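You operate a simulated robot arm through the tools that you are given. There is no shell and no other tool. Be economical: measure what you need, move in short steps, check, and stop when the job is done.

You run a simulated robot arm. Do the job below in one go: nothing can be reset, and whatever is moved stays where it is left.

JOB
Start the engine with the good battery's crank button, then stop it.
Fine: key to FREE, mode selector to HAND; never press the low battery's crank button; afterwards AUTO and key to LOCK. Press no other button.
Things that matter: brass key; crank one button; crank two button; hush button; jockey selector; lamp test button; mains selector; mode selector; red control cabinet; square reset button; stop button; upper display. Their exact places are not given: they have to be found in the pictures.

Only the result counts: the job must be done as asked and must still hold three seconds after the hand-in. Knocking over, shifting, dropping, spilling or breaking anything else fails it.

ROBOT AND FRAMES
A 6-joint arm with a two-finger parallel gripper on a trunk, on a base that drives. Base frame: it is fixed to the floor where the robot stands at the start and does not move with it; the origin is under the middle of the robot, x ahead of it, y to its left, z up. Readings come in cm, degrees, newtons and seconds.
With the tool pointing down near the work surface it reaches from about 10 to 72 cm from the robot's upright axis, wherever it stands. Its first joint turns from -166.0 to 166.0 degrees. Places, roughly: brass key [50, 0, 120]; crank one button [60, -20, 130]; crank two button [60, -30, 130]; hush button [60, -30, 120]; jockey selector [60, -150, 130]; lamp test button [60, -20, 120]; mains selector [50, -50, 80]; mode selector [50, 0, 130]; red control cabinet [70, -30, 90]; square reset button [60, -40, 120]; stop button [60, -40, 130]; upper display [60, -40, 160]. Payload 3.43 kg.
Tool frame: the origin (TCP) lies between the finger pads and is the grasp point; the fingertips stand 3.4 cm ahead of it; z points along the fingers, y is the line along which they close. Largest opening 12.8 cm; finger width 2.4, thickness 1.2; the body of the gripper, 4.8 by 13 cm, starts 9.6 cm behind the TCP.
Orientation is that of the tool frame in the base frame, as a unit quaternion [x, y, z, w]. With the fingers straight down and closing along the base's y, the tool's x points along the base's -x, its y along +y and its z along -z.

CONTROLS
- The arm moves only by the tool drive_tool. Its arguments are lists of equal length, an entry for each row: "gripper": the opening, from 0 (shut) to 1 (fully open); "dp": the shift along the tool's x, y, z in cm, a list of three; "turn": the turn, a rotation vector about the tool's x, y, z in degrees, a list of three. In form: {"gripper": [gripper, ...], "dp": [[dx, dy, dz], ...], "turn": [[ax, ay, az], ...]}. A call has 1 to 12 rows; each row shifts and turns the commanded pose from where the row before left it, along the tool's axes as they then stand. Each row takes 0.2 s and may step no farther than 5 cm and 8.6 degrees from the row before; otherwise, or with a gripper value out of range, the whole call is refused. A pose out of reach is approached as far as the arm can. The call stops where the force on the tool passes 60 N (or 10 N more than at its start, if that is more) or the arm is blocked; 0.2 s more then pass. Each finger travels about 4.5 cm/s and halts on what it meets, pressing with about 26 N; the grip force reading is that of the motor and also rises with nothing between the fingers. The clock runs only during rows and for 0.2 s after the last one: add rows that do not move to give the fingers time. The reply holds the time, the measured pose of the TCP, the force on the tool along the base axes, the opening and the grip force, in the units named above and with some noise, with the torque about the TCP (base axes, N m) and any sound that the robot's microphone picked up.
- Cameras (640 x 400 px; columns grow to the right, rows downward): "scene" is now at [1.38, 10.12, 157.46]; the picture's right is [-0.56, -0.83, 0.00], its down [-0.11, 0.08, -0.99] and it looks along [0.82, -0.56, -0.13] (base axes); focal length 214 px, centre (320, 200). "wrist" rides on the gripper at [7.6, -1.1, -16] in the tool frame; the picture's right is [0.15, 0.99, 0.00], its down [-0.88, 0.13, -0.46] and it looks along [-0.45, 0.07, 0.89] (tool axes); focal length 234 px, centre (320, 200).
- get_image(camera): a new picture of that camera. The clock stands still meanwhile.
- base_move(legs): drives the robot by 1 to 6 legs, each [ahead, turn to the left] in cm and degrees, along the robot's own axes; the way and the turn of a leg run together, so that a leg with both is an arc; at most 150 cm and 180 degrees a leg. The arm and the cameras ride along, it lands a little off, and it stops where it bumps. It gives what a move gives.
- head_to(pan, tilt): turns the head with the scene camera to pan (to the left, within 155 degrees either way) and tilt (down, from -29 to 69), counted from straight ahead of the robot. It gives what a move gives.
- probe_pixels(camera, pixels): for up to 12 pixels [column, row] of the newest picture of that camera ("zoom" is the newest enlarged one), the place [x, y, z] in the base frame of the surface seen there, good to about 0.2 cm, but the place of the scene camera against the robot may be out by one fixed shift of up to 1.2 cm in any direction. The clock stands still meanwhile.
- inspect(camera, box): a new picture of the part [left, top, right, bottom] of that camera's present view, enlarged. The clock stands still meanwhile.
- close_job(): hands the job in; it is judged then, once.

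Go step by step. Measure first, check grasps and placings, and put right what went wrong. The budget is 80 turns and 48 pictures, counting those below and the enlarged ones. Unless the task says otherwise, let go and move clear before handing in, and close with one line.

The tools are called after ">>>" as a command line: name --argument value ..., lists and objects as JSON in quotes. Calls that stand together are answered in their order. drive_tool: Moves the arm, as the interface text tells. Its arguments: {"type":"object","properties":{"gripper":{"type":"array","items":{"type":"number"}},"dp":{"type":"array","items":{"type":"array","items":{"type":"number"}}},"turn":{"type":"array","items":{"type":"array","items":{"type":"number"}}}},"required":["gripper","dp","turn"]} The other tools are called the same way: base_move (legs) drives the base; head_to (pan, tilt) turns the head that bears the scene camera; get_image (camera) takes a picture; probe_pixels (camera, pixels) gives the place of the surface under pixels of a picture; inspect (camera, box) takes an enlarged picture of a part of a camera's view; close_job () hands the job in.

At the start:

```text
clock: 0.0
tcp_pos: [50.93, -12.05, 99.94]
tool_rot: [-0.003, 1.0, 0.0, -0.001]
wrist_force: [0.4, 0.4, -0.2]
ft_torque: [0.01, -0.03, 0.0]
width: 12.8
grip_force: 0.0
robot x, y, heading: [0.05, -0.55, 0.2]
head pan, tilt: [-34.2, 7.7]
```

scene: 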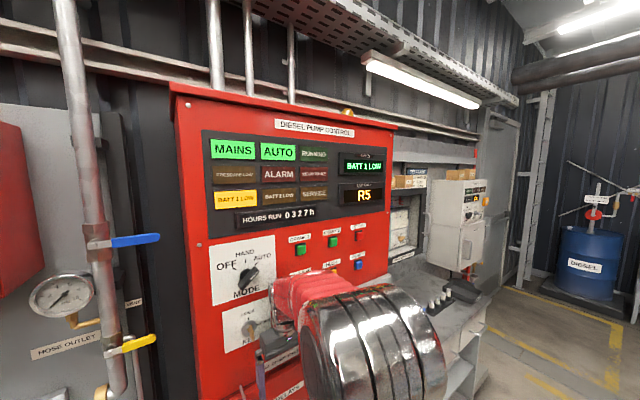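
wrist: 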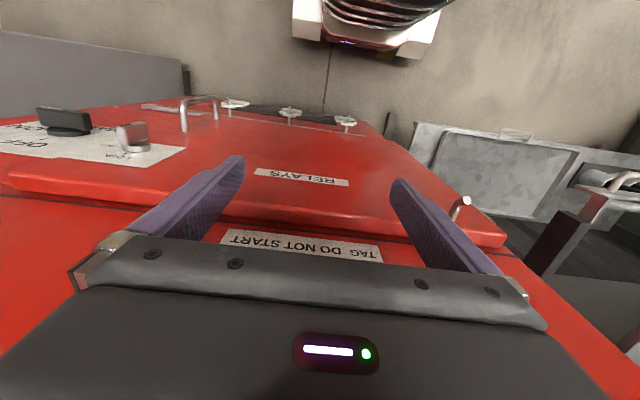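

The panel shows a yellow BATT lamp around (236,199) and a display at (363,166); I enlarge both the lamps and the lower panel.

>>> inspect --camera "scene" --box '[200, 110, 400, 235]'

>>> inspect --camera "scene" --box '[200, 225, 400, 350]'

```text
3.20 times, centred on (300, 172) of scene
```

zoom: 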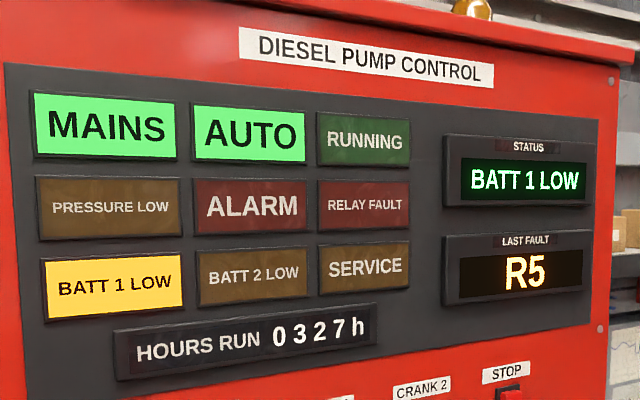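

```text
3.20 times, centred on (300, 288) of scene
```

zoom: 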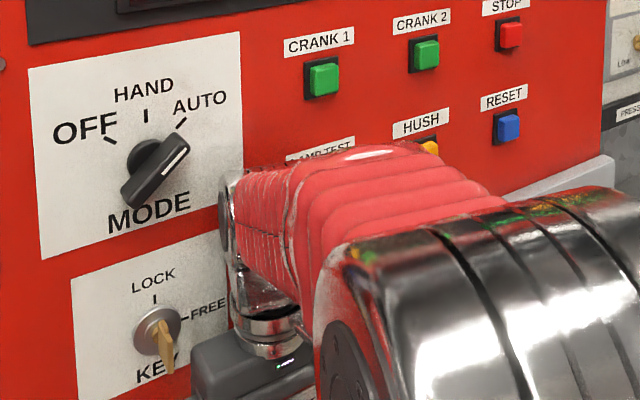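

Battery 1 is low, so CRANK 2 is the right one; the knob points to AUTO and the key stands at LOCK. I probe the controls in this enlarged picture.

>>> probe_pixels --camera "zoom" --pixels '[[155, 172], [185, 148], [132, 198], [166, 334], [167, 368], [148, 325], [324, 78], [427, 55], [510, 35], [508, 127], [60, 200], [220, 60]]'

>>> head_to --pan -10 --tilt 25

>>> get_image --camera "scene"

```text
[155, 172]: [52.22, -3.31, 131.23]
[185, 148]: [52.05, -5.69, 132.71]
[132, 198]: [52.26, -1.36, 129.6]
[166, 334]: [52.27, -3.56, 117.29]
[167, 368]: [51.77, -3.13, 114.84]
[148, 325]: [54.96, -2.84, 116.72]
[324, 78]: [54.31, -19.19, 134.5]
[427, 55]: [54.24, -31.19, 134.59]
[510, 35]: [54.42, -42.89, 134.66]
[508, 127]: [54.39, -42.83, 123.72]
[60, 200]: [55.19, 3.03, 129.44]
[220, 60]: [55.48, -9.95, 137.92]
```

```text
clock: 0.9
tcp_pos: [51.04, -12.12, 99.9]
tool_rot: [-0.001, 1.0, 0.0, 0.001]
wrist_force: [-0.1, -0.8, -0.2]
ft_torque: [0.01, -0.02, 0.02]
width: 12.81
grip_force: 0.1
robot x, y, heading: [-0.29, -0.62, -0.1]
head pan, tilt: [-10.0, 25.0]
```

```text
43 pictures are left
```

scene: 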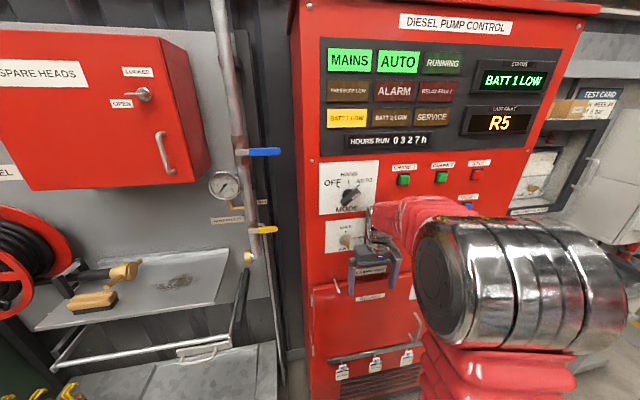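

Panel face is at about x = 55, controls stick out about 3 cm toward -x. I pull the hand back and pitch it up toward horizontal.

>>> drive_tool --gripper '[0.6, 0.6, 0.6, 0.6, 0.5, 0.5, 0.5, 0.5, 0.5]' --dp '[[4, 0, 0], [4, 0, 0], [4, 0, 0], [0, 0, 0], [0, 0, 0], [0, 0, 0], [0, 0, 0], [0, 0, 0], [0, 0, 0]]' --turn '[[0, 0, 0], [0, 0, 0], [0, 0, 0], [0, -8.5, 0], [0, -8.5, 0], [0, -8.5, 0], [0, -8.5, 0], [0, -8.5, 0], [0, 0, 0]]'

```text
clock: 2.9
tcp_pos: [40.42, -13.08, 101.1]
tool_rot: [-0.002, 0.933, 0.001, 0.361]
wrist_force: [0.2, -0.1, -0.4]
ft_torque: [0.02, 0.0, -0.02]
width: 6.39
grip_force: 0.0
out of reach, approached as far as the arm can: row 8
robot x, y, heading: [-0.09, -0.13, 0.0]
head pan, tilt: [-10.0, 25.0]
```

The last pitch row was at a limit down low, so I raise the hand about 20 cm and then continue pitching.

>>> drive_tool --gripper '[0.5, 0.5, 0.5, 0.5, 0.5, 0.5, 0.5, 0.5, 0.5, 0.5, 0.5, 0.5]' --dp '[[-2.7, 0, -2.95], [-2.7, 0, -2.95], [-2.7, 0, -2.95], [-2.7, 0, -2.95], [-2.7, 0, -2.95], [0, 0, 0], [0, 0, 0], [0, 0, 0], [0, 0, 0], [0, 0, 0], [0, 0, 0], [0, 0, 0]]' --turn '[[0, 0, 0], [0, 0, 0], [0, 0, 0], [0, 0, 0], [0, 0, 0], [0, -8.5, 0], [0, -8.5, 0], [0, -8.5, 0], [0, -8.5, 0], [0, -8.5, 0], [0, -5, 0], [0, 0, 0]]'

>>> get_image --camera "scene"

>>> get_image --camera "wrist"

```text
clock: 5.7
tcp_pos: [42.89, -10.21, 125.45]
tool_rot: [-0.047, 0.697, 0.031, 0.715]
wrist_force: [-0.9, 0.0, 0.6]
ft_torque: [0.02, 0.0, -0.01]
width: 6.41
grip_force: 0.0
out of reach, approached as far as the arm can: row 10, 11
robot x, y, heading: [-0.0, -0.54, -0.0]
head pan, tilt: [-10.0, 25.0]
stopped in row 12: the arm was blocked; the commanded pose is now the measured one
```

```text
42 pictures are left
```

scene: 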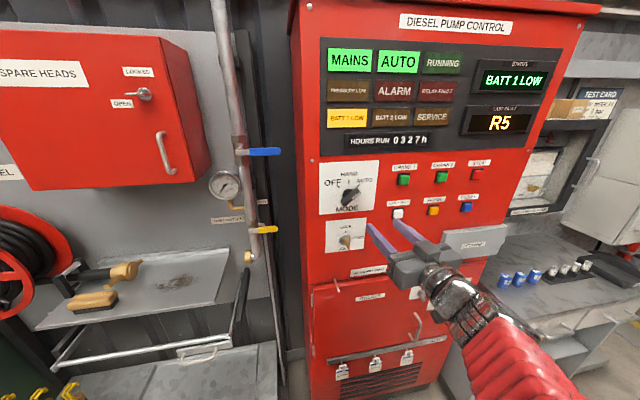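

```text
41 pictures are left
```

wrist: 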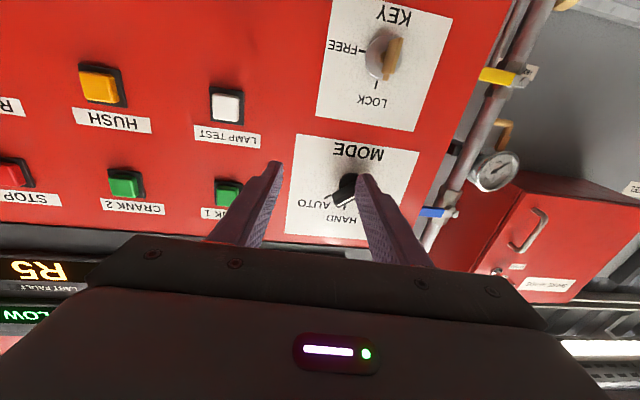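

The hand is nearly horizontal but folded too close to the trunk. I look behind before backing the base to give the arm room.

>>> head_to --pan 155 --tilt 45

>>> get_image --camera "scene"

>>> probe_pixels --camera "wrist" --pixels '[[350, 190], [335, 205], [392, 55], [397, 45], [388, 72], [376, 60], [123, 186], [13, 174], [145, 209], [345, 90], [376, 85], [358, 175]]'

>>> inspect --camera "wrist" --box '[290, 0, 450, 100]'

```text
clock: 8.2
tcp_pos: [42.78, -10.12, 125.53]
tool_rot: [-0.046, 0.698, 0.03, 0.714]
wrist_force: [0.8, 0.2, -0.8]
ft_torque: [-0.01, 0.01, 0.02]
width: 6.37
grip_force: 0.1
robot x, y, heading: [0.07, -0.7, 0.0]
head pan, tilt: [154.7, 45.0]
```

```text
40 pictures are left
```

scene: 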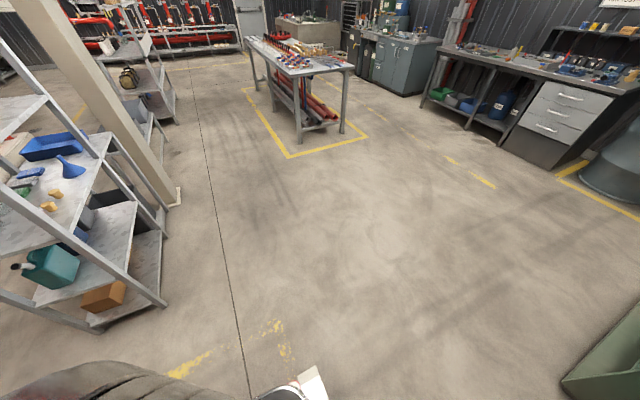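

```text
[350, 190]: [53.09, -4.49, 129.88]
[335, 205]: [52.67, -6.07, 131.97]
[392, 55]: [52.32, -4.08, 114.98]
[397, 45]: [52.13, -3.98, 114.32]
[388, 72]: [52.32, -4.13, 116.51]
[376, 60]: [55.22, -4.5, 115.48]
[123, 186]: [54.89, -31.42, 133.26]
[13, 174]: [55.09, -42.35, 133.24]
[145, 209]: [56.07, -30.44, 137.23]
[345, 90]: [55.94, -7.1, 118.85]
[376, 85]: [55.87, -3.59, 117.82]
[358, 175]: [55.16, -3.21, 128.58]
```

```text
4.00 times, centred on (370, 50) of wrist
```

zoom: 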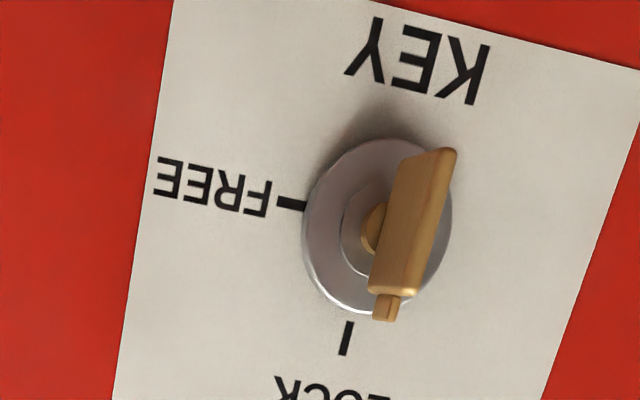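

The floor behind is clear; I back off 14 cm and face the head to the panel again.

>>> base_move --legs '[[-14, 0]]'

>>> head_to --pan -8 --tilt 18

>>> drive_tool --gripper '[0.4, 0.4, 0.4, 0.4]' --dp '[[0, 0, 4], [2, 1, 3], [0, 2, 0], [0, 0, 0]]' --turn '[[0, 0, 0], [0, 0, 0], [0, 0, 0], [0, 0, 0]]'

>>> get_image --camera "wrist"

```text
clock: 9.7
tcp_pos: [28.56, -10.21, 125.59]
tool_rot: [-0.047, 0.697, 0.03, 0.715]
wrist_force: [-0.1, 0.1, -0.2]
ft_torque: [0.02, 0.0, 0.01]
width: 6.41
grip_force: 0.1
robot x, y, heading: [-14.11, -0.9, -0.1]
head pan, tilt: [154.7, 45.0]
```

```text
clock: 12.2
tcp_pos: [28.68, -10.14, 125.54]
tool_rot: [-0.047, 0.697, 0.03, 0.715]
wrist_force: [-0.2, -0.1, 0.1]
ft_torque: [0.0, -0.05, -0.04]
width: 6.39
grip_force: 0.2
robot x, y, heading: [-14.04, -0.56, 0.3]
head pan, tilt: [-8.0, 18.0]
```

```text
clock: 13.2
tcp_pos: [35.45, -6.37, 123.74]
tool_rot: [-0.047, 0.697, 0.03, 0.715]
wrist_force: [-0.2, -0.9, -0.4]
ft_torque: [0.0, -0.01, 0.03]
width: 5.12
grip_force: 0.1
robot x, y, heading: [-14.31, -1.1, 0.2]
head pan, tilt: [-8.0, 18.0]
```

```text
38 pictures are left
```

wrist: 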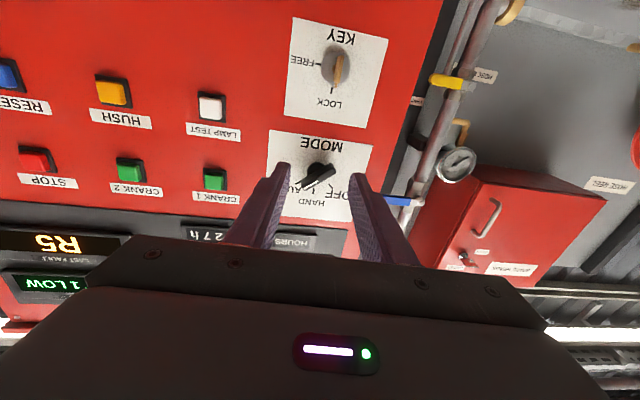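

The view is good; I square the tool up (yaw about 6°) and measure the key and knob again.

>>> drive_tool --gripper '[0.4, 0.4]' --dp '[[0, 0, 0], [0, 0, 0]]' --turn '[[6.2, 1.4, 1.3], [0, 0, 0]]'

>>> inspect --camera "wrist" --box '[220, 0, 460, 150]'

```text
clock: 13.8
tcp_pos: [35.49, -6.5, 123.71]
tool_rot: [-0.001, 0.707, -0.001, 0.708]
wrist_force: [-0.3, 0.5, 0.2]
ft_torque: [0.01, 0.0, 0.02]
width: 5.11
grip_force: 0.2
robot x, y, heading: [-14.41, -0.98, -0.2]
head pan, tilt: [-8.0, 18.0]
```

```text
2.67 times, centred on (340, 75) of wrist
```

zoom: 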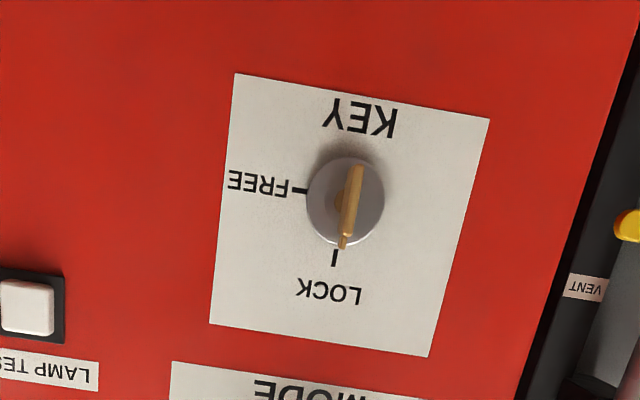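

>>> probe_pixels --camera "zoom" --pixels '[[355, 170], [353, 190], [349, 210], [346, 230], [342, 242], [312, 203], [382, 197], [345, 160], [370, 235], [334, 258], [300, 190], [450, 250]]'

```text
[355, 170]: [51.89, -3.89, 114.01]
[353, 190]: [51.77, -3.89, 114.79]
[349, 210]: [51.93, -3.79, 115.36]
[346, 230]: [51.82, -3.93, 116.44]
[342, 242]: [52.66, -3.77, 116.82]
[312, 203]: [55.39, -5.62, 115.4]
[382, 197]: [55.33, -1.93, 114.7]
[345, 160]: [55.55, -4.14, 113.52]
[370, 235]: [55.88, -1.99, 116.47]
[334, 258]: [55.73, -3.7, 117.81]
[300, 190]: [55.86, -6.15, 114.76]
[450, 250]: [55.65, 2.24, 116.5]
```

Key axis at about (y -3.83, z 115.1), bow front at x 51.8, disc at 55.3. I align in front of it and advance partway.

>>> drive_tool --gripper '[0.3, 0.3, 0.3, 0.3, 0.3, 0.3]' --dp '[[4.3, 1.35, 0], [4.3, 1.35, 0], [0, 0, 4], [0, 0, 4], [0, 0, 3], [0, 0, 0]]' --turn '[[0, 0, 0], [0, 0, 0], [0, 0, 0], [0, 0, 0], [0, 0, 0], [0, 0, 0]]'

>>> get_image --camera "wrist"

```text
clock: 15.2
tcp_pos: [49.66, -7.06, 118.17]
tool_rot: [-0.004, 0.707, 0.002, 0.707]
wrist_force: [-0.3, -0.2, -0.1]
ft_torque: [-0.02, 0.01, -0.01]
width: 3.83
grip_force: 0.0
out of reach, approached as far as the arm can: row 1, 2, 3, 4, 5
robot x, y, heading: [-14.29, -1.02, 0.2]
head pan, tilt: [-8.0, 18.0]
```

```text
36 pictures are left
```

wrist: 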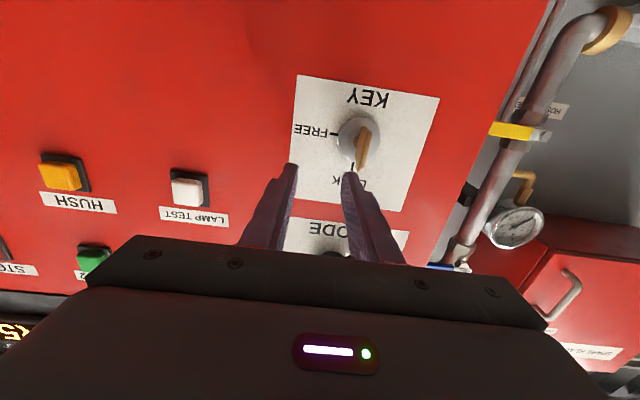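

The pose stopped short (y -7.1, z 118.2), so I look at how the arm stands.

>>> get_image --camera "scene"

>>> drive_tool --gripper '[0.3, 0.3, 0.3]' --dp '[[0, 0, -4], [0, 0, 0], [0, 0, 0]]' --turn '[[0, 0, 0], [0, 0, 0], [0, 0, 0]]'

```text
35 pictures are left
```

scene: 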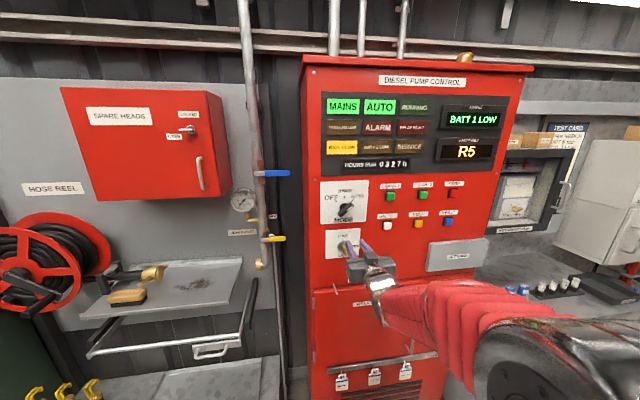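

```text
clock: 16.0
tcp_pos: [45.56, -7.01, 118.21]
tool_rot: [0.0, 0.707, -0.001, 0.708]
wrist_force: [1.0, 0.1, -0.5]
ft_torque: [0.01, 0.01, 0.02]
width: 3.85
grip_force: 0.0
robot x, y, heading: [-14.03, -0.54, 0.2]
head pan, tilt: [-8.0, 18.0]
```

The arm comes in from the right. I test small sideways and downward steps to see what limits it.

>>> drive_tool --gripper '[0.3, 0.3, 0.3]' --dp '[[0, 1.5, 0], [0, 1.5, 0], [0, 0, 0]]' --turn '[[0, 0, 0], [0, 0, 0], [0, 0, 0]]'

>>> drive_tool --gripper '[0.3, 0.3, 0.3]' --dp '[[1.5, 0, 0], [1.5, 0, 0], [0, 0, 0]]' --turn '[[0, 0, 0], [0, 0, 0], [0, 0, 0]]'

```text
clock: 16.8
tcp_pos: [45.14, -5.94, 118.58]
tool_rot: [-0.006, 0.708, 0.004, 0.707]
wrist_force: [-0.1, 0.1, 0.3]
ft_torque: [0.01, 0.03, -0.02]
width: 3.82
grip_force: 0.0
out of reach, approached as far as the arm can: row 1, 2
robot x, y, heading: [-14.34, -0.45, -0.1]
head pan, tilt: [-8.0, 18.0]
```

```text
clock: 17.6
tcp_pos: [45.08, -6.81, 115.79]
tool_rot: [-0.004, 0.707, 0.003, 0.707]
wrist_force: [-0.6, 0.3, 1.0]
ft_torque: [-0.01, -0.01, 0.02]
width: 3.84
grip_force: 0.1
out of reach, approached as far as the arm can: row 1
robot x, y, heading: [-14.09, -0.88, 0.1]
head pan, tilt: [-8.0, 18.0]
```

Leftward travel is limited at this roll; I test whether rolling about the tool axis (needed anyway for the key) frees it.

>>> drive_tool --gripper '[0.3, 0.3, 0.3, 0.3, 0.3, 0.3, 0.3, 0.3]' --dp '[[0, 0, 0], [0, 0, 0], [0, 0, 0], [0, 0, 0], [0, 0, 0], [0, 0, 0], [0, 0, 0], [0, 0, 0]]' --turn '[[0, 0, 8.5], [0, 0, 8.5], [0, 0, 8.5], [0, 0, 8.5], [0, 0, 8.5], [0, 0, 8.5], [0, 0, 8.5], [0, 0, 0]]'

```text
clock: 19.4
tcp_pos: [45.12, -6.87, 115.75]
tool_rot: [0.349, 0.615, 0.353, 0.613]
wrist_force: [-0.5, -0.4, -0.1]
ft_torque: [0.05, 0.01, -0.01]
width: 3.84
grip_force: 0.1
out of reach, approached as far as the arm can: row 4
robot x, y, heading: [-13.81, -0.52, 0.4]
head pan, tilt: [-8.0, 18.0]
```

Rolling works. Now I try 3 cm to the left at this roll.

>>> drive_tool --gripper '[0.3, 0.3, 0.3]' --dp '[[1.3, 0.75, 0], [1.3, 0.75, 0], [0, 0, 0]]' --turn '[[0, 0, 0], [0, 0, 0], [0, 0, 0]]'

```text
clock: 20.2
tcp_pos: [44.45, -6.39, 116.45]
tool_rot: [0.347, 0.617, 0.353, 0.612]
wrist_force: [-0.4, -0.2, -0.3]
ft_torque: [-0.01, 0.0, 0.01]
width: 3.83
grip_force: 0.1
out of reach, approached as far as the arm can: row 1, 2
robot x, y, heading: [-14.3, -0.28, 0.2]
head pan, tilt: [-8.0, 18.0]
```

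The limit is leftward reach in the base, so I shift the robot about 10 cm to the left with a retreat–turn–advance–turn.

>>> base_move --legs '[[-24, 0], [0, 30], [20, 0], [0, -30], [6.5, 0]]'

>>> drive_tool --gripper '[0.3, 0.3, 0.3, 0.3, 0.3, 0.3, 0.3, 0.3]' --dp '[[0, 0, 0], [0, 0, 0], [0, 0, 0], [0, 0, 0], [0, 0, 0], [0, 0, 0], [0, 0, 0], [0, 0, 0]]' --turn '[[0, 0, -8.5], [0, 0, -8.5], [0, 0, -8.5], [0, 0, -8.5], [0, 0, -8.5], [0, 0, -8.5], [0, 0, -8.5], [0, 0, 0]]'

```text
clock: 28.7
tcp_pos: [44.39, 2.96, 116.25]
tool_rot: [0.349, 0.616, 0.351, 0.613]
wrist_force: [-0.5, -0.2, -0.2]
ft_torque: [0.02, 0.02, 0.04]
width: 3.83
grip_force: 0.0
robot x, y, heading: [-14.05, 9.26, -0.7]
head pan, tilt: [-8.0, 18.0]
```

```text
clock: 30.5
tcp_pos: [44.38, 3.01, 116.4]
tool_rot: [-0.003, 0.707, 0.0, 0.707]
wrist_force: [-0.3, 0.1, -0.3]
ft_torque: [-0.01, 0.0, 0.02]
width: 3.85
grip_force: 0.1
robot x, y, heading: [-13.82, 9.53, -0.5]
head pan, tilt: [-8.0, 18.0]
```

The robot is now 10 cm further left. I align in front of the key and re-measure.

>>> drive_tool --gripper '[0.3, 0.3, 0.3]' --dp '[[0.6, -3.4, 0], [0.7, -3.44, 0], [0, 0, 0]]' --turn '[[0, 0, 0], [0, 0, 0], [0, 0, 0]]'

>>> inspect --camera "wrist" --box '[200, 60, 440, 210]'

```text
clock: 31.3
tcp_pos: [44.34, -3.89, 115.08]
tool_rot: [-0.004, 0.708, 0.002, 0.706]
wrist_force: [-0.1, 0.5, 0.3]
ft_torque: [0.01, -0.02, 0.0]
width: 3.84
grip_force: 0.0
robot x, y, heading: [-14.44, 9.29, -0.8]
head pan, tilt: [-8.0, 18.0]
```

```text
2.67 times, centred on (320, 135) of wrist
```

zoom: 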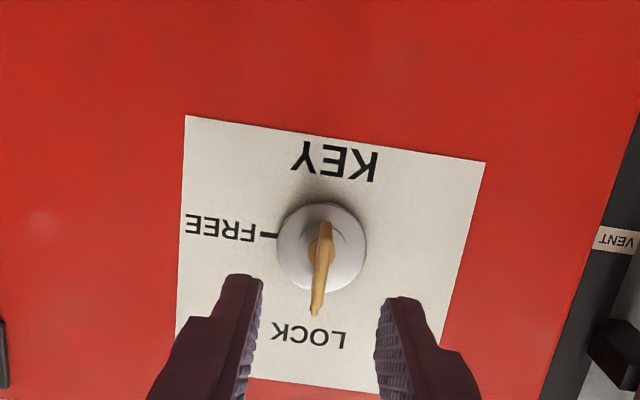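

>>> probe_pixels --camera "zoom" --pixels '[[326, 232], [322, 255], [318, 290], [316, 308], [282, 245], [362, 240], [325, 206], [265, 235], [150, 250]]'

```text
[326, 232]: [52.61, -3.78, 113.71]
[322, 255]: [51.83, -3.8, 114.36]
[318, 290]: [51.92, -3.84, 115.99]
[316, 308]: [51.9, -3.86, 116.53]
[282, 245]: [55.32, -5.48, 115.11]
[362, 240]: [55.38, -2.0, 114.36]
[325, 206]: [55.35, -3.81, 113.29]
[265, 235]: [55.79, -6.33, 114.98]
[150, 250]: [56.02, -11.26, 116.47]
```

The key is at y -3.8, z 115.1 and the fingers straddle it. I advance 6.2 cm and close.

>>> drive_tool --gripper '[0.3, 0.3, 0.3, 0.15, 0.0, 0.0, 0.0, 0.0]' --dp '[[0, 0.06, 3.1], [0, 0, 3.1], [0, 0, 0], [0, 0, 0], [0, 0, 0], [0, 0, 0], [0, 0, 0], [0, 0, 0]]' --turn '[[0, 0, 0], [0, 0, 0], [0, 0, 0], [0, 0, 0], [0, 0, 0], [0, 0, 0], [0, 0, 0], [0, 0, 0]]'

>>> inspect --camera "wrist" --box '[200, 60, 440, 210]'

```text
clock: 33.1
tcp_pos: [50.86, -3.81, 115.01]
tool_rot: [-0.002, 0.707, 0.001, 0.707]
wrist_force: [2.9, -3.5, 0.2]
ft_torque: [0.03, 0.25, 0.83]
width: 0.52
grip_force: 39.6
robot x, y, heading: [-14.07, 9.7, -0.4]
head pan, tilt: [-8.0, 18.0]
```

```text
2.67 times, centred on (320, 135) of wrist
```

zoom: 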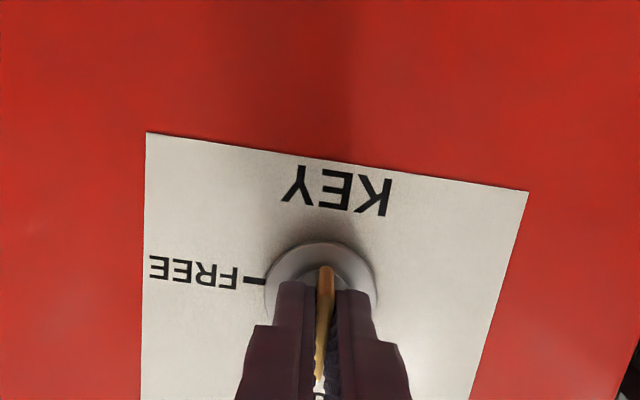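

The key is gripped (0.52 cm). I turn it clockwise toward FREE in two parts.

>>> drive_tool --gripper '[0, 0, 0, 0, 0, 0, 0]' --dp '[[0, 0, 0], [0, 0, 0], [0, 0, 0], [0, 0, 0], [0, 0, 0], [0, 0, 0], [0, 0, 0]]' --turn '[[0, 0, 7.5], [0, 0, 7.5], [0, 0, 7.5], [0, 0, 7.5], [0, 0, 7.5], [0, 0, 7.5], [0, 0, 0]]'

```text
clock: 34.7
tcp_pos: [50.71, -3.81, 115.06]
tool_rot: [0.271, 0.654, 0.272, 0.652]
wrist_force: [3.2, -6.0, -1.6]
ft_torque: [-0.01, -0.38, 0.68]
width: 0.5
grip_force: 39.2
robot x, y, heading: [-14.33, 9.22, -0.4]
head pan, tilt: [-8.0, 18.0]
```

>>> drive_tool --gripper '[0, 0, 0, 0, 0, 0, 0]' --dp '[[0, 0, 0], [0, 0, 0], [0, 0, 0], [0, 0, 0], [0, 0, 0], [0, 0, 0], [0, 0, 0]]' --turn '[[0, 0, 7.5], [0, 0, 7.5], [0, 0, 7.5], [0, 0, 7.5], [0, 0, 7.5], [0, 0, 7.5], [0, 0, 0]]'

>>> get_image --camera "wrist"

```text
clock: 36.3
tcp_pos: [50.75, -3.78, 115.02]
tool_rot: [0.5, 0.501, 0.501, 0.499]
wrist_force: [17.2, -5.1, 2.8]
ft_torque: [0.01, -0.17, -0.93]
width: 0.46
grip_force: 39.2
robot x, y, heading: [-14.33, 9.38, -0.8]
head pan, tilt: [-8.0, 18.0]
```

```text
32 pictures are left
```

wrist: 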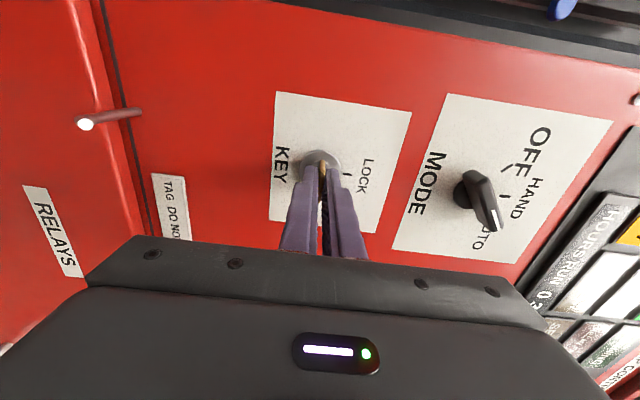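

The key looks turned to FREE. I open, retreat and check.

>>> drive_tool --gripper '[0.1, 0.2, 0.2, 0.2, 0.2, 0.2, 0.2]' --dp '[[0, 0, 0], [0, 0, 0], [0, 0, 0], [0, 0, -4], [0, 0, -4], [0, 0, -2], [0, 0, 0]]' --turn '[[0, 0, 0], [0, 0, 0], [0, 0, 0], [0, 0, 0], [0, 0, 0], [0, 0, 0], [0, 0, 0]]'

>>> inspect --camera "wrist" --box '[240, 60, 560, 260]'

```text
clock: 37.9
tcp_pos: [40.49, -3.9, 114.94]
tool_rot: [0.499, 0.502, 0.5, 0.499]
wrist_force: [0.1, -0.5, -0.4]
ft_torque: [-0.04, 0.0, 0.01]
width: 2.58
grip_force: 0.0
robot x, y, heading: [-14.57, 9.33, -0.8]
head pan, tilt: [-8.0, 18.0]
```

```text
2.00 times, centred on (400, 160) of wrist
```

zoom: 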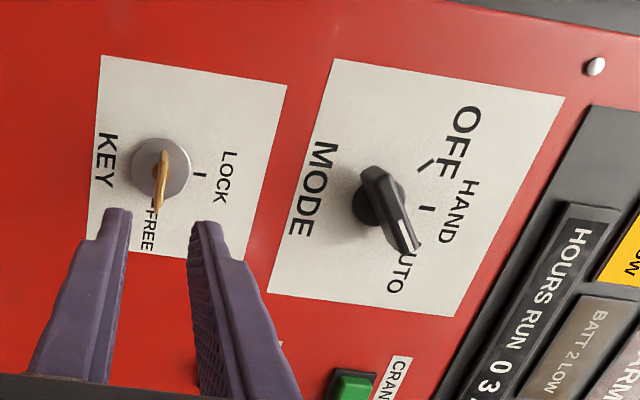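

The key points to FREE. Now I measure the mode knob.

>>> probe_pixels --camera "zoom" --pixels '[[368, 175], [380, 190], [394, 212], [405, 235], [412, 248], [360, 200], [402, 198], [428, 210], [425, 165], [370, 225], [385, 180]]'

```text
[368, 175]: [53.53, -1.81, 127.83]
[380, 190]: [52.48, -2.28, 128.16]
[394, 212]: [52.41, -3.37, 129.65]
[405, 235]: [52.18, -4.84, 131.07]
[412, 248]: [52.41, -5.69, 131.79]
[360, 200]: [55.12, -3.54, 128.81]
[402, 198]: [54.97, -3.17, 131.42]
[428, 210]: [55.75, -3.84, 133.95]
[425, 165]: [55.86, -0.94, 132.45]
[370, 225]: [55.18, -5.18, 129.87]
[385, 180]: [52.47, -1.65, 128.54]
```

Knob centre is about (y -3.8, z 130.0), front x 52.3, blade at 45°. I move in front and roll to 45°.

>>> drive_tool --gripper '[0.3, 0.3, 0.3, 0.3, 0.3, 0.3, 0.3, 0.3, 0.3, 0.3]' --dp '[[0, 5, 0], [0.1, 5, 0], [0, 5, 0], [0, 0, 0], [0, 0, 0], [0, 0, 0], [0, 0, 0], [0, 0, 0], [0, 0, 0], [0, 0, 0]]' --turn '[[0, 0, 0], [0, 0, 0], [0, 0, 0], [0, 0, -7.5], [0, 0, -7.5], [0, 0, -7.5], [0, 0, -7.5], [0, 0, -7.5], [0, 0, -7.5], [0, 0, 0]]'

>>> get_image --camera "wrist"

```text
clock: 40.1
tcp_pos: [40.63, -3.6, 130.08]
tool_rot: [0.269, 0.655, 0.27, 0.653]
wrist_force: [0.0, -0.7, 0.2]
ft_torque: [0.0, 0.0, -0.03]
width: 3.84
grip_force: 0.0
robot x, y, heading: [-14.25, 9.31, -0.6]
head pan, tilt: [-8.0, 18.0]
```

```text
30 pictures are left
```

wrist: 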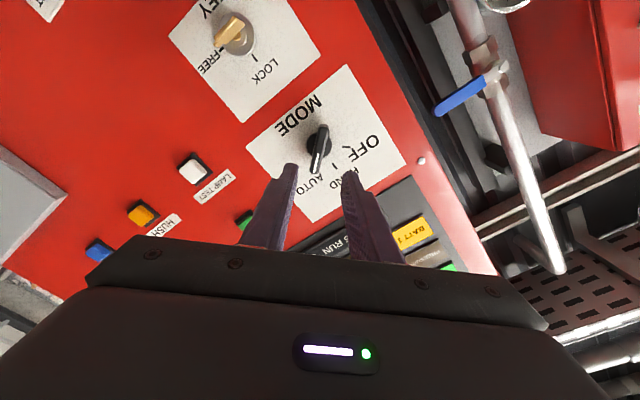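

The blade lies between the fingers and is aligned. I advance to x 50.8 and close.

>>> drive_tool --gripper '[0.3, 0.3, 0.3, 0.3, 0.15, 0.0, 0.0, 0.0]' --dp '[[-0.14, -0.14, 4], [0, 0, 4], [0, 0, 2.2], [0, 0, 0], [0, 0, 0], [0, 0, 0], [0, 0, 0], [0, 0, 0]]' --turn '[[0, 0, 0], [0, 0, 0], [0, 0, 0], [0, 0, 0], [0, 0, 0], [0, 0, 0], [0, 0, 0], [0, 0, 0]]'

>>> get_image --camera "wrist"

```text
clock: 41.9
tcp_pos: [50.77, -3.85, 130.06]
tool_rot: [0.269, 0.654, 0.271, 0.653]
wrist_force: [1.0, -4.8, -3.1]
ft_torque: [0.03, -0.63, -0.01]
width: 1.29
grip_force: 45.1
robot x, y, heading: [-13.96, 9.59, -0.7]
head pan, tilt: [-8.0, 18.0]
```

```text
29 pictures are left
```

wrist: 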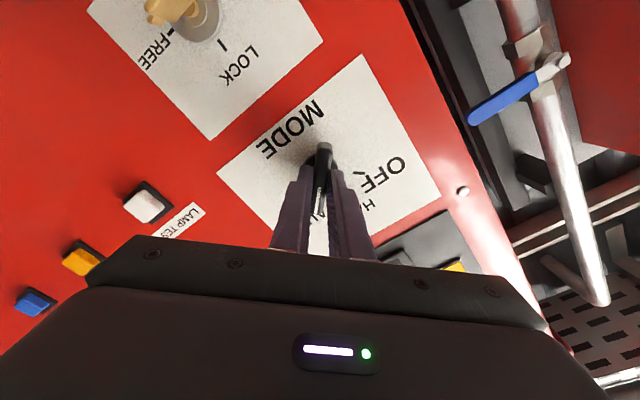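

Gripped (1.29 cm wide). I turn 45° counter-clockwise to HAND, then release and back off.

>>> drive_tool --gripper '[0, 0, 0, 0, 0, 0, 0]' --dp '[[0, 0, 0], [0, 0, 0], [0, 0, 0], [0, 0, 0], [0, 0, 0], [0, 0, 0], [0, 0, 0]]' --turn '[[0, 0, -7.5], [0, 0, -7.5], [0, 0, -7.5], [0, 0, -7.5], [0, 0, -7.5], [0, 0, -7.5], [0, 0, 0]]'

>>> drive_tool --gripper '[0.15, 0.3, 0.3, 0.3, 0.3, 0.3, 0.3]' --dp '[[0, 0, 0], [0, 0, 0], [0, 0, 0], [0, 0, -4], [0, 0, -4], [0, 0, -2], [0, 0, 0]]' --turn '[[0, 0, 0], [0, 0, 0], [0, 0, 0], [0, 0, 0], [0, 0, 0], [0, 0, 0], [0, 0, 0]]'

>>> get_image --camera "wrist"

>>> get_image --camera "scene"

```text
clock: 43.5
tcp_pos: [50.83, -3.82, 129.98]
tool_rot: [-0.002, 0.707, 0.001, 0.707]
wrist_force: [-6.8, 3.5, 0.1]
ft_torque: [0.01, -0.74, 0.59]
width: 1.3
grip_force: 45.0
robot x, y, heading: [-14.46, 9.39, -0.7]
head pan, tilt: [-8.0, 18.0]
```

```text
clock: 45.1
tcp_pos: [40.73, -4.07, 130.2]
tool_rot: [-0.002, 0.707, 0.001, 0.707]
wrist_force: [0.8, -0.3, -0.2]
ft_torque: [0.01, -0.02, 0.03]
width: 3.84
grip_force: 0.0
robot x, y, heading: [-14.32, 9.67, -0.1]
head pan, tilt: [-8.0, 18.0]
```

```text
28 pictures are left
```

wrist: 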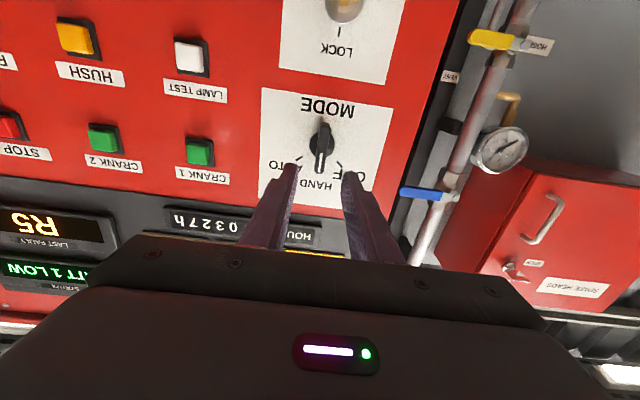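

```text
27 pictures are left
```

scene: 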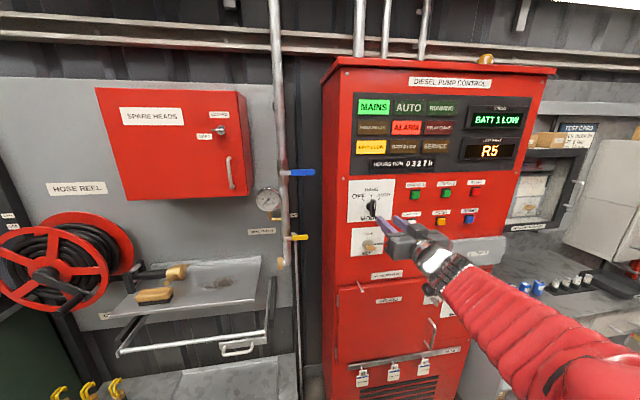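

AUTO went out, knob is at HAND. Now I measure CRANK 2 at (102,138) and STOP.

>>> probe_pixels --camera "wrist" --pixels '[[102, 138], [93, 130], [114, 130], [104, 150], [95, 148], [10, 126], [200, 153], [120, 140], [115, 163]]'

```text
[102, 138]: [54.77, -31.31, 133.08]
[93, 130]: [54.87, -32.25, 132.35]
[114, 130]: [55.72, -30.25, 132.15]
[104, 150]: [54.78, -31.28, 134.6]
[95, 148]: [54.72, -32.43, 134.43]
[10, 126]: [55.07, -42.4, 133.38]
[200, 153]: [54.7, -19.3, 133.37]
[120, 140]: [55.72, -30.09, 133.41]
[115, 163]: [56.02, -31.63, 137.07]
```

CRANK 2 centre is about (54.8, -31.35, 133.4). I shut the fingers and move in front of it.

>>> drive_tool --gripper '[0.2, 0.1, 0, 0, 0, 0, 0, 0]' --dp '[[-1.6, -4, 0], [-1.6, -4, 0], [0, -5, 0], [0, -5, 0], [0, -5, 0], [0, -4.28, 0], [0, 0, 0], [0, 0, 0]]' --turn '[[0, 0, 0], [0, 0, 0], [0, 0, 0], [0, 0, 0], [0, 0, 0], [0, 0, 0], [0, 0, 0], [0, 0, 0]]'

>>> get_image --camera "wrist"

```text
clock: 46.9
tcp_pos: [40.94, -31.32, 133.35]
tool_rot: [-0.002, 0.708, 0.001, 0.707]
wrist_force: [0.4, 0.5, 0.9]
ft_torque: [-0.01, 0.02, 0.01]
width: 0.01
grip_force: 25.6
robot x, y, heading: [-14.09, 9.44, -0.6]
head pan, tilt: [-8.0, 18.0]
```

```text
26 pictures are left
```

wrist: 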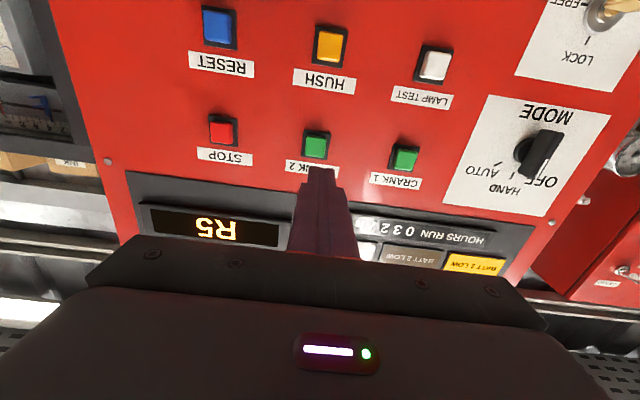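

>>> probe_pixels --camera "wrist" --pixels '[[314, 138], [314, 147], [306, 145], [324, 147], [222, 125], [216, 132], [231, 132]]'

>>> drive_tool --gripper '[0, 0, 0, 0]' --dp '[[0, 0, 4], [0, 0, 4], [0, 0, 1.5], [0, 0, 0]]' --turn '[[0, 0, 0], [0, 0, 0], [0, 0, 0], [0, 0, 0]]'

>>> get_image --camera "wrist"

```text
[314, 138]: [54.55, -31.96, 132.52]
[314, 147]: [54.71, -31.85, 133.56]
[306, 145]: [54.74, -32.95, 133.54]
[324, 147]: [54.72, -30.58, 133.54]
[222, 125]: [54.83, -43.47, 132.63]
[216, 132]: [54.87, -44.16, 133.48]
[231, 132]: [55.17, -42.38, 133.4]
```

```text
clock: 47.9
tcp_pos: [50.37, -31.13, 133.38]
tool_rot: [-0.001, 0.707, 0.0, 0.707]
wrist_force: [-0.3, 0.0, -0.6]
ft_torque: [-0.03, -0.01, -0.02]
width: 0.0
grip_force: 26.1
robot x, y, heading: [-14.47, 9.58, -0.7]
head pan, tilt: [-8.0, 18.0]
```

```text
25 pictures are left
```

wrist: 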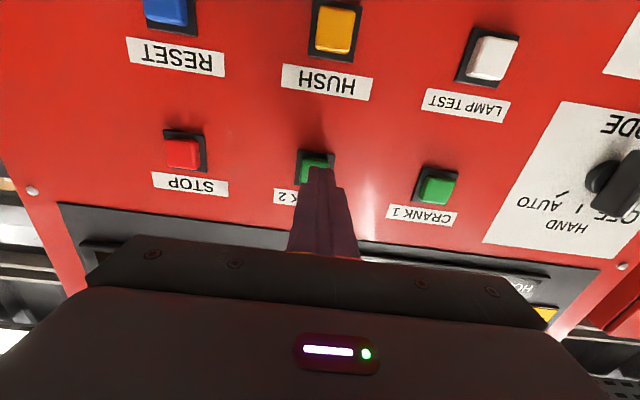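

Button centre is nearer y -31.75; I correct 0.6 cm and press forward in small steps.

>>> drive_tool --gripper '[0, 0, 0, 0, 0, 0]' --dp '[[0, -0.6, 0], [0, 0, 0.6], [0, 0, 0.4], [0, 0, 0.3], [0, 0, 0.3], [0, 0, 0]]' --turn '[[0, 0, 0], [0, 0, 0], [0, 0, 0], [0, 0, 0], [0, 0, 0], [0, 0, 0]]'

>>> get_image --camera "scene"

```text
clock: 49.3
tcp_pos: [51.88, -31.79, 133.35]
tool_rot: [-0.001, 0.707, 0.0, 0.707]
wrist_force: [-12.3, -0.3, -0.5]
ft_torque: [-0.03, -0.04, -0.01]
width: 0.04
grip_force: 26.1
robot x, y, heading: [-14.52, 9.32, -0.7]
head pan, tilt: [-8.0, 18.0]
heard: click
```

```text
24 pictures are left
```

scene: 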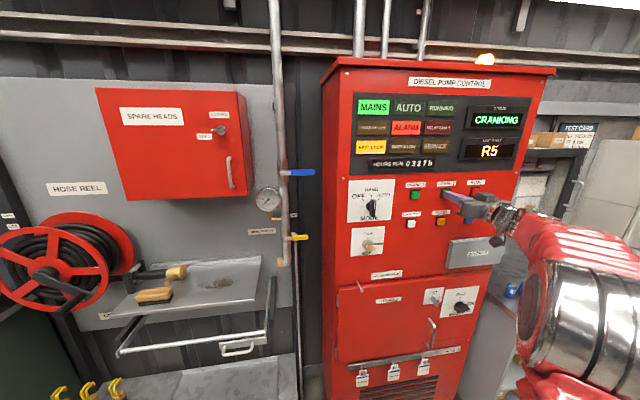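

CRANKING is displayed; I keep holding the button until RUNNING appears.

>>> drive_tool --gripper '[0, 0, 0, 0, 0, 0, 0, 0]' --dp '[[0, 0, 0], [0, 0, 0], [0, 0, 0], [0, 0, 0], [0, 0, 0], [0, 0, 0], [0, 0, 0], [0, 0, 0]]' --turn '[[0, 0, 0], [0, 0, 0], [0, 0, 0], [0, 0, 0], [0, 0, 0], [0, 0, 0], [0, 0, 0], [0, 0, 0]]'

>>> inspect --camera "scene" --box '[340, 80, 540, 205]'

```text
clock: 51.1
tcp_pos: [51.88, -31.71, 133.29]
tool_rot: [-0.002, 0.707, 0.001, 0.707]
wrist_force: [-12.2, -4.5, 1.6]
ft_torque: [0.0, -0.04, -0.11]
width: 0.0
grip_force: 25.8
robot x, y, heading: [-14.78, 9.38, -0.6]
head pan, tilt: [-8.0, 18.0]
```

```text
3.20 times, centred on (440, 142) of scene
```

zoom: 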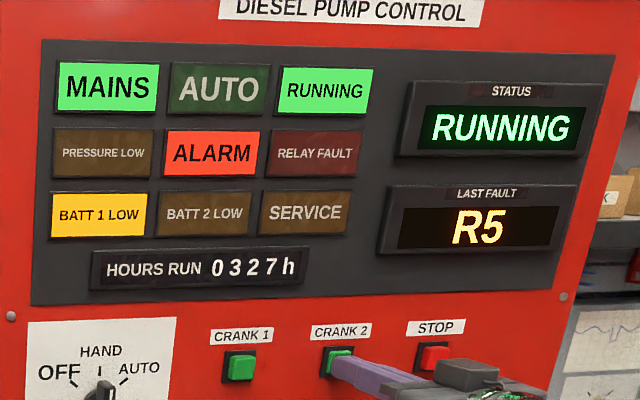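

RUNNING is lit. I release, back off and move in front of STOP (y about -43.4).

>>> drive_tool --gripper '[0, 0, 0, 0, 0, 0, 0]' --dp '[[0, 0, -3], [0, 0, -3], [0, -4, 0], [0, -4, 0], [0, -3.6, 0], [0, 0, 0], [0, 0, 0]]' --turn '[[0, 0, 0], [0, 0, 0], [0, 0, 0], [0, 0, 0], [0, 0, 0], [0, 0, 0], [0, 0, 0]]'

>>> get_image --camera "wrist"

```text
clock: 52.7
tcp_pos: [46.04, -43.31, 133.13]
tool_rot: [-0.002, 0.708, 0.001, 0.707]
wrist_force: [1.0, 0.7, -0.3]
ft_torque: [-0.01, -0.01, 0.01]
width: 0.0
grip_force: 26.2
robot x, y, heading: [-14.53, 9.7, -0.6]
head pan, tilt: [-8.0, 18.0]
```

```text
22 pictures are left
```

wrist: 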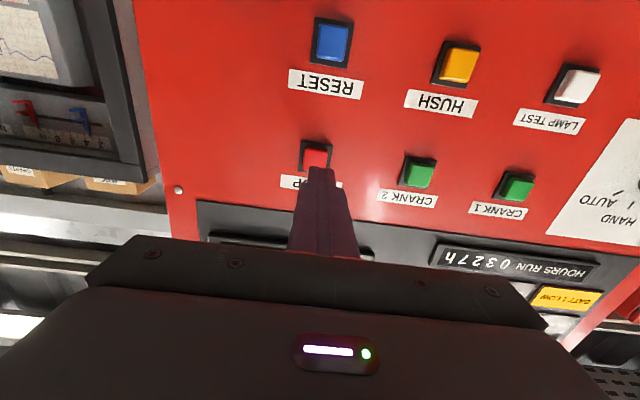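

STOP at (316,157) is in line with the tips. I press it the same way.

>>> drive_tool --gripper '[0, 0, 0, 0, 0, 0, 0, 0]' --dp '[[-0.2, -0.3, 2.5], [0, 0, 2], [0, 0, 0.5], [0, 0, 0.4], [0, 0, 0.3], [0, 0, 0.2], [0, 0, 0], [0, 0, 0]]' --turn '[[0, 0, 0], [0, 0, 0], [0, 0, 0], [0, 0, 0], [0, 0, 0], [0, 0, 0], [0, 0, 0], [0, 0, 0]]'

>>> inspect --camera "scene" --box '[340, 80, 540, 205]'

```text
clock: 54.5
tcp_pos: [52.04, -43.58, 133.44]
tool_rot: [-0.002, 0.707, 0.002, 0.707]
wrist_force: [-4.5, 1.6, 2.8]
ft_torque: [-0.02, -0.04, 0.05]
width: 0.0
grip_force: 26.1
robot x, y, heading: [-14.3, 9.71, -0.5]
head pan, tilt: [-8.0, 18.0]
heard: click
```

```text
3.20 times, centred on (440, 142) of scene
```

zoom: 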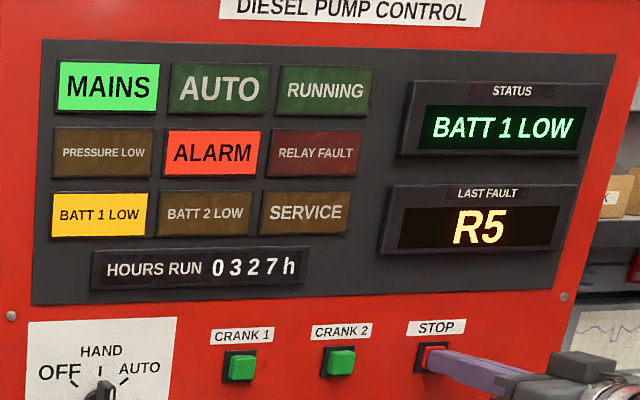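

RUNNING is out. I back off 11 cm and return to the mode knob, opening the fingers.

>>> drive_tool --gripper '[0, 0, 0, 0, 0, 0, 0, 0, 0.1, 0.2, 0.3, 0.3]' --dp '[[0, 0, -4], [0, 0, -4], [0, 0, -3], [0, 5, 0], [0, 5, 0], [0, 5, 0], [0, 5, 0], [0, 5, 0], [1.7, 4.6, 0], [1.7, 4.6, 0], [0, 4.6, 0], [0, 1, 0]]' --turn '[[0, 0, 0], [0, 0, 0], [0, 0, 0], [0, 0, 0], [0, 0, 0], [0, 0, 0], [0, 0, 0], [0, 0, 0], [0, 0, 0], [0, 0, 0], [0, 0, 0], [0, 0, 0]]'

>>> get_image --camera "wrist"

>>> inspect --camera "scene" --box '[340, 80, 540, 205]'

```text
clock: 57.1
tcp_pos: [40.8, -3.86, 130.08]
tool_rot: [-0.002, 0.708, 0.0, 0.707]
wrist_force: [-0.5, 0.7, -0.1]
ft_torque: [0.0, -0.03, -0.02]
width: 3.82
grip_force: 0.0
robot x, y, heading: [-14.4, 9.69, -0.7]
head pan, tilt: [-8.0, 18.0]
```

```text
20 pictures are left
```

wrist: 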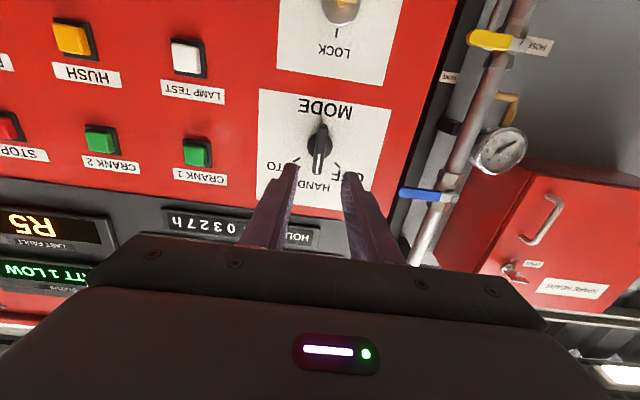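

```text
3.20 times, centred on (440, 142) of scene
```

zoom: 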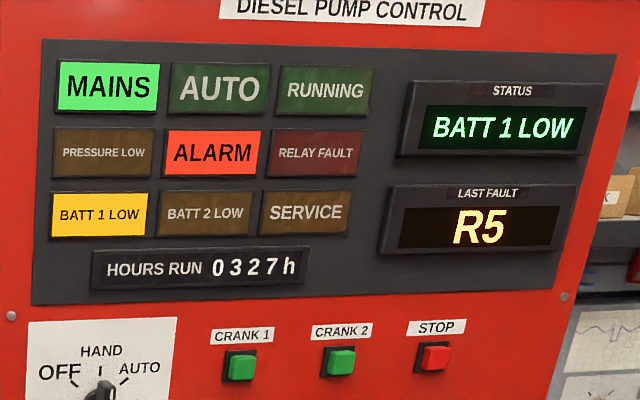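

The engine stays stopped and the hand is in line with the knob (319,150). I grip it as before.

>>> drive_tool --gripper '[0.3, 0.3, 0.3, 0.3, 0.15, 0.0, 0.0, 0.0]' --dp '[[0.08, 0.04, 4], [0, 0, 4], [0, 0, 2], [0, 0, 0], [0, 0, 0], [0, 0, 0], [0, 0, 0], [0, 0, 0]]' --turn '[[0, 0, 0], [0, 0, 0], [0, 0, 0], [0, 0, 0], [0, 0, 0], [0, 0, 0], [0, 0, 0], [0, 0, 0]]'

>>> drive_tool --gripper '[0, 0, 0, 0, 0, 0, 0]' --dp '[[0, 0, 0], [0, 0, 0], [0, 0, 0], [0, 0, 0], [0, 0, 0], [0, 0, 0], [0, 0, 0]]' --turn '[[0, 0, 7.5], [0, 0, 7.5], [0, 0, 7.5], [0, 0, 7.5], [0, 0, 7.5], [0, 0, 7.5], [0, 0, 0]]'

>>> drive_tool --gripper '[0.15, 0.3, 0.3, 0.3, 0.3, 0.3, 0.3]' --dp '[[0, 0, 0], [0, 0, 0], [0, 0, 0], [0, 0, -4], [0, 0, -4], [0, 0, -2], [0, 0, 0]]' --turn '[[0, 0, 0], [0, 0, 0], [0, 0, 0], [0, 0, 0], [0, 0, 0], [0, 0, 0], [0, 0, 0]]'

>>> get_image --camera "wrist"

>>> get_image --camera "scene"

```text
clock: 58.9
tcp_pos: [50.87, -3.75, 129.73]
tool_rot: [-0.001, 0.708, 0.0, 0.707]
wrist_force: [2.7, 4.6, -1.0]
ft_torque: [-0.01, -0.06, 0.6]
width: 1.27
grip_force: 44.8
robot x, y, heading: [-14.04, 9.69, -0.7]
head pan, tilt: [-8.0, 18.0]
```

```text
clock: 60.5
tcp_pos: [50.89, -3.67, 129.82]
tool_rot: [0.269, 0.654, 0.272, 0.652]
wrist_force: [-4.4, 13.8, -6.1]
ft_torque: [0.02, 0.3, 1.08]
width: 1.32
grip_force: 45.1
robot x, y, heading: [-14.29, 9.85, -0.6]
head pan, tilt: [-8.0, 18.0]
```

```text
clock: 62.1
tcp_pos: [40.85, -3.85, 130.06]
tool_rot: [0.269, 0.655, 0.271, 0.652]
wrist_force: [0.1, -0.7, 0.3]
ft_torque: [0.0, 0.02, -0.01]
width: 3.86
grip_force: 0.2
robot x, y, heading: [-13.99, 9.41, -0.6]
head pan, tilt: [-8.0, 18.0]
```

```text
18 pictures are left
```

wrist: 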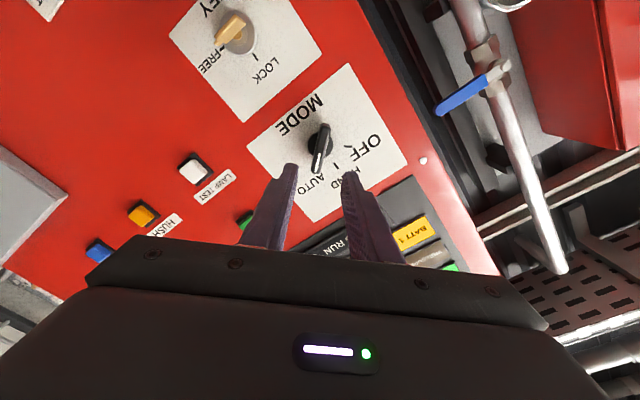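

```text
17 pictures are left
```

scene: 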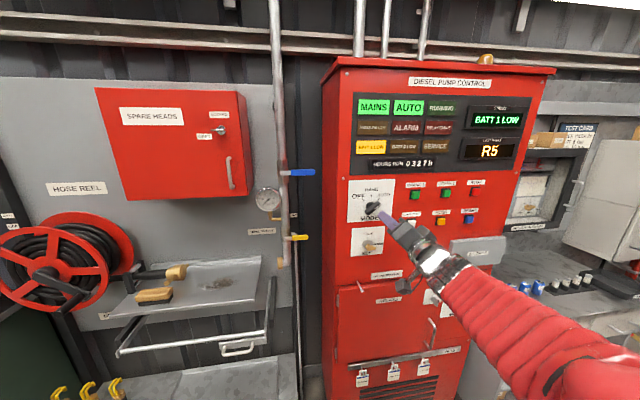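

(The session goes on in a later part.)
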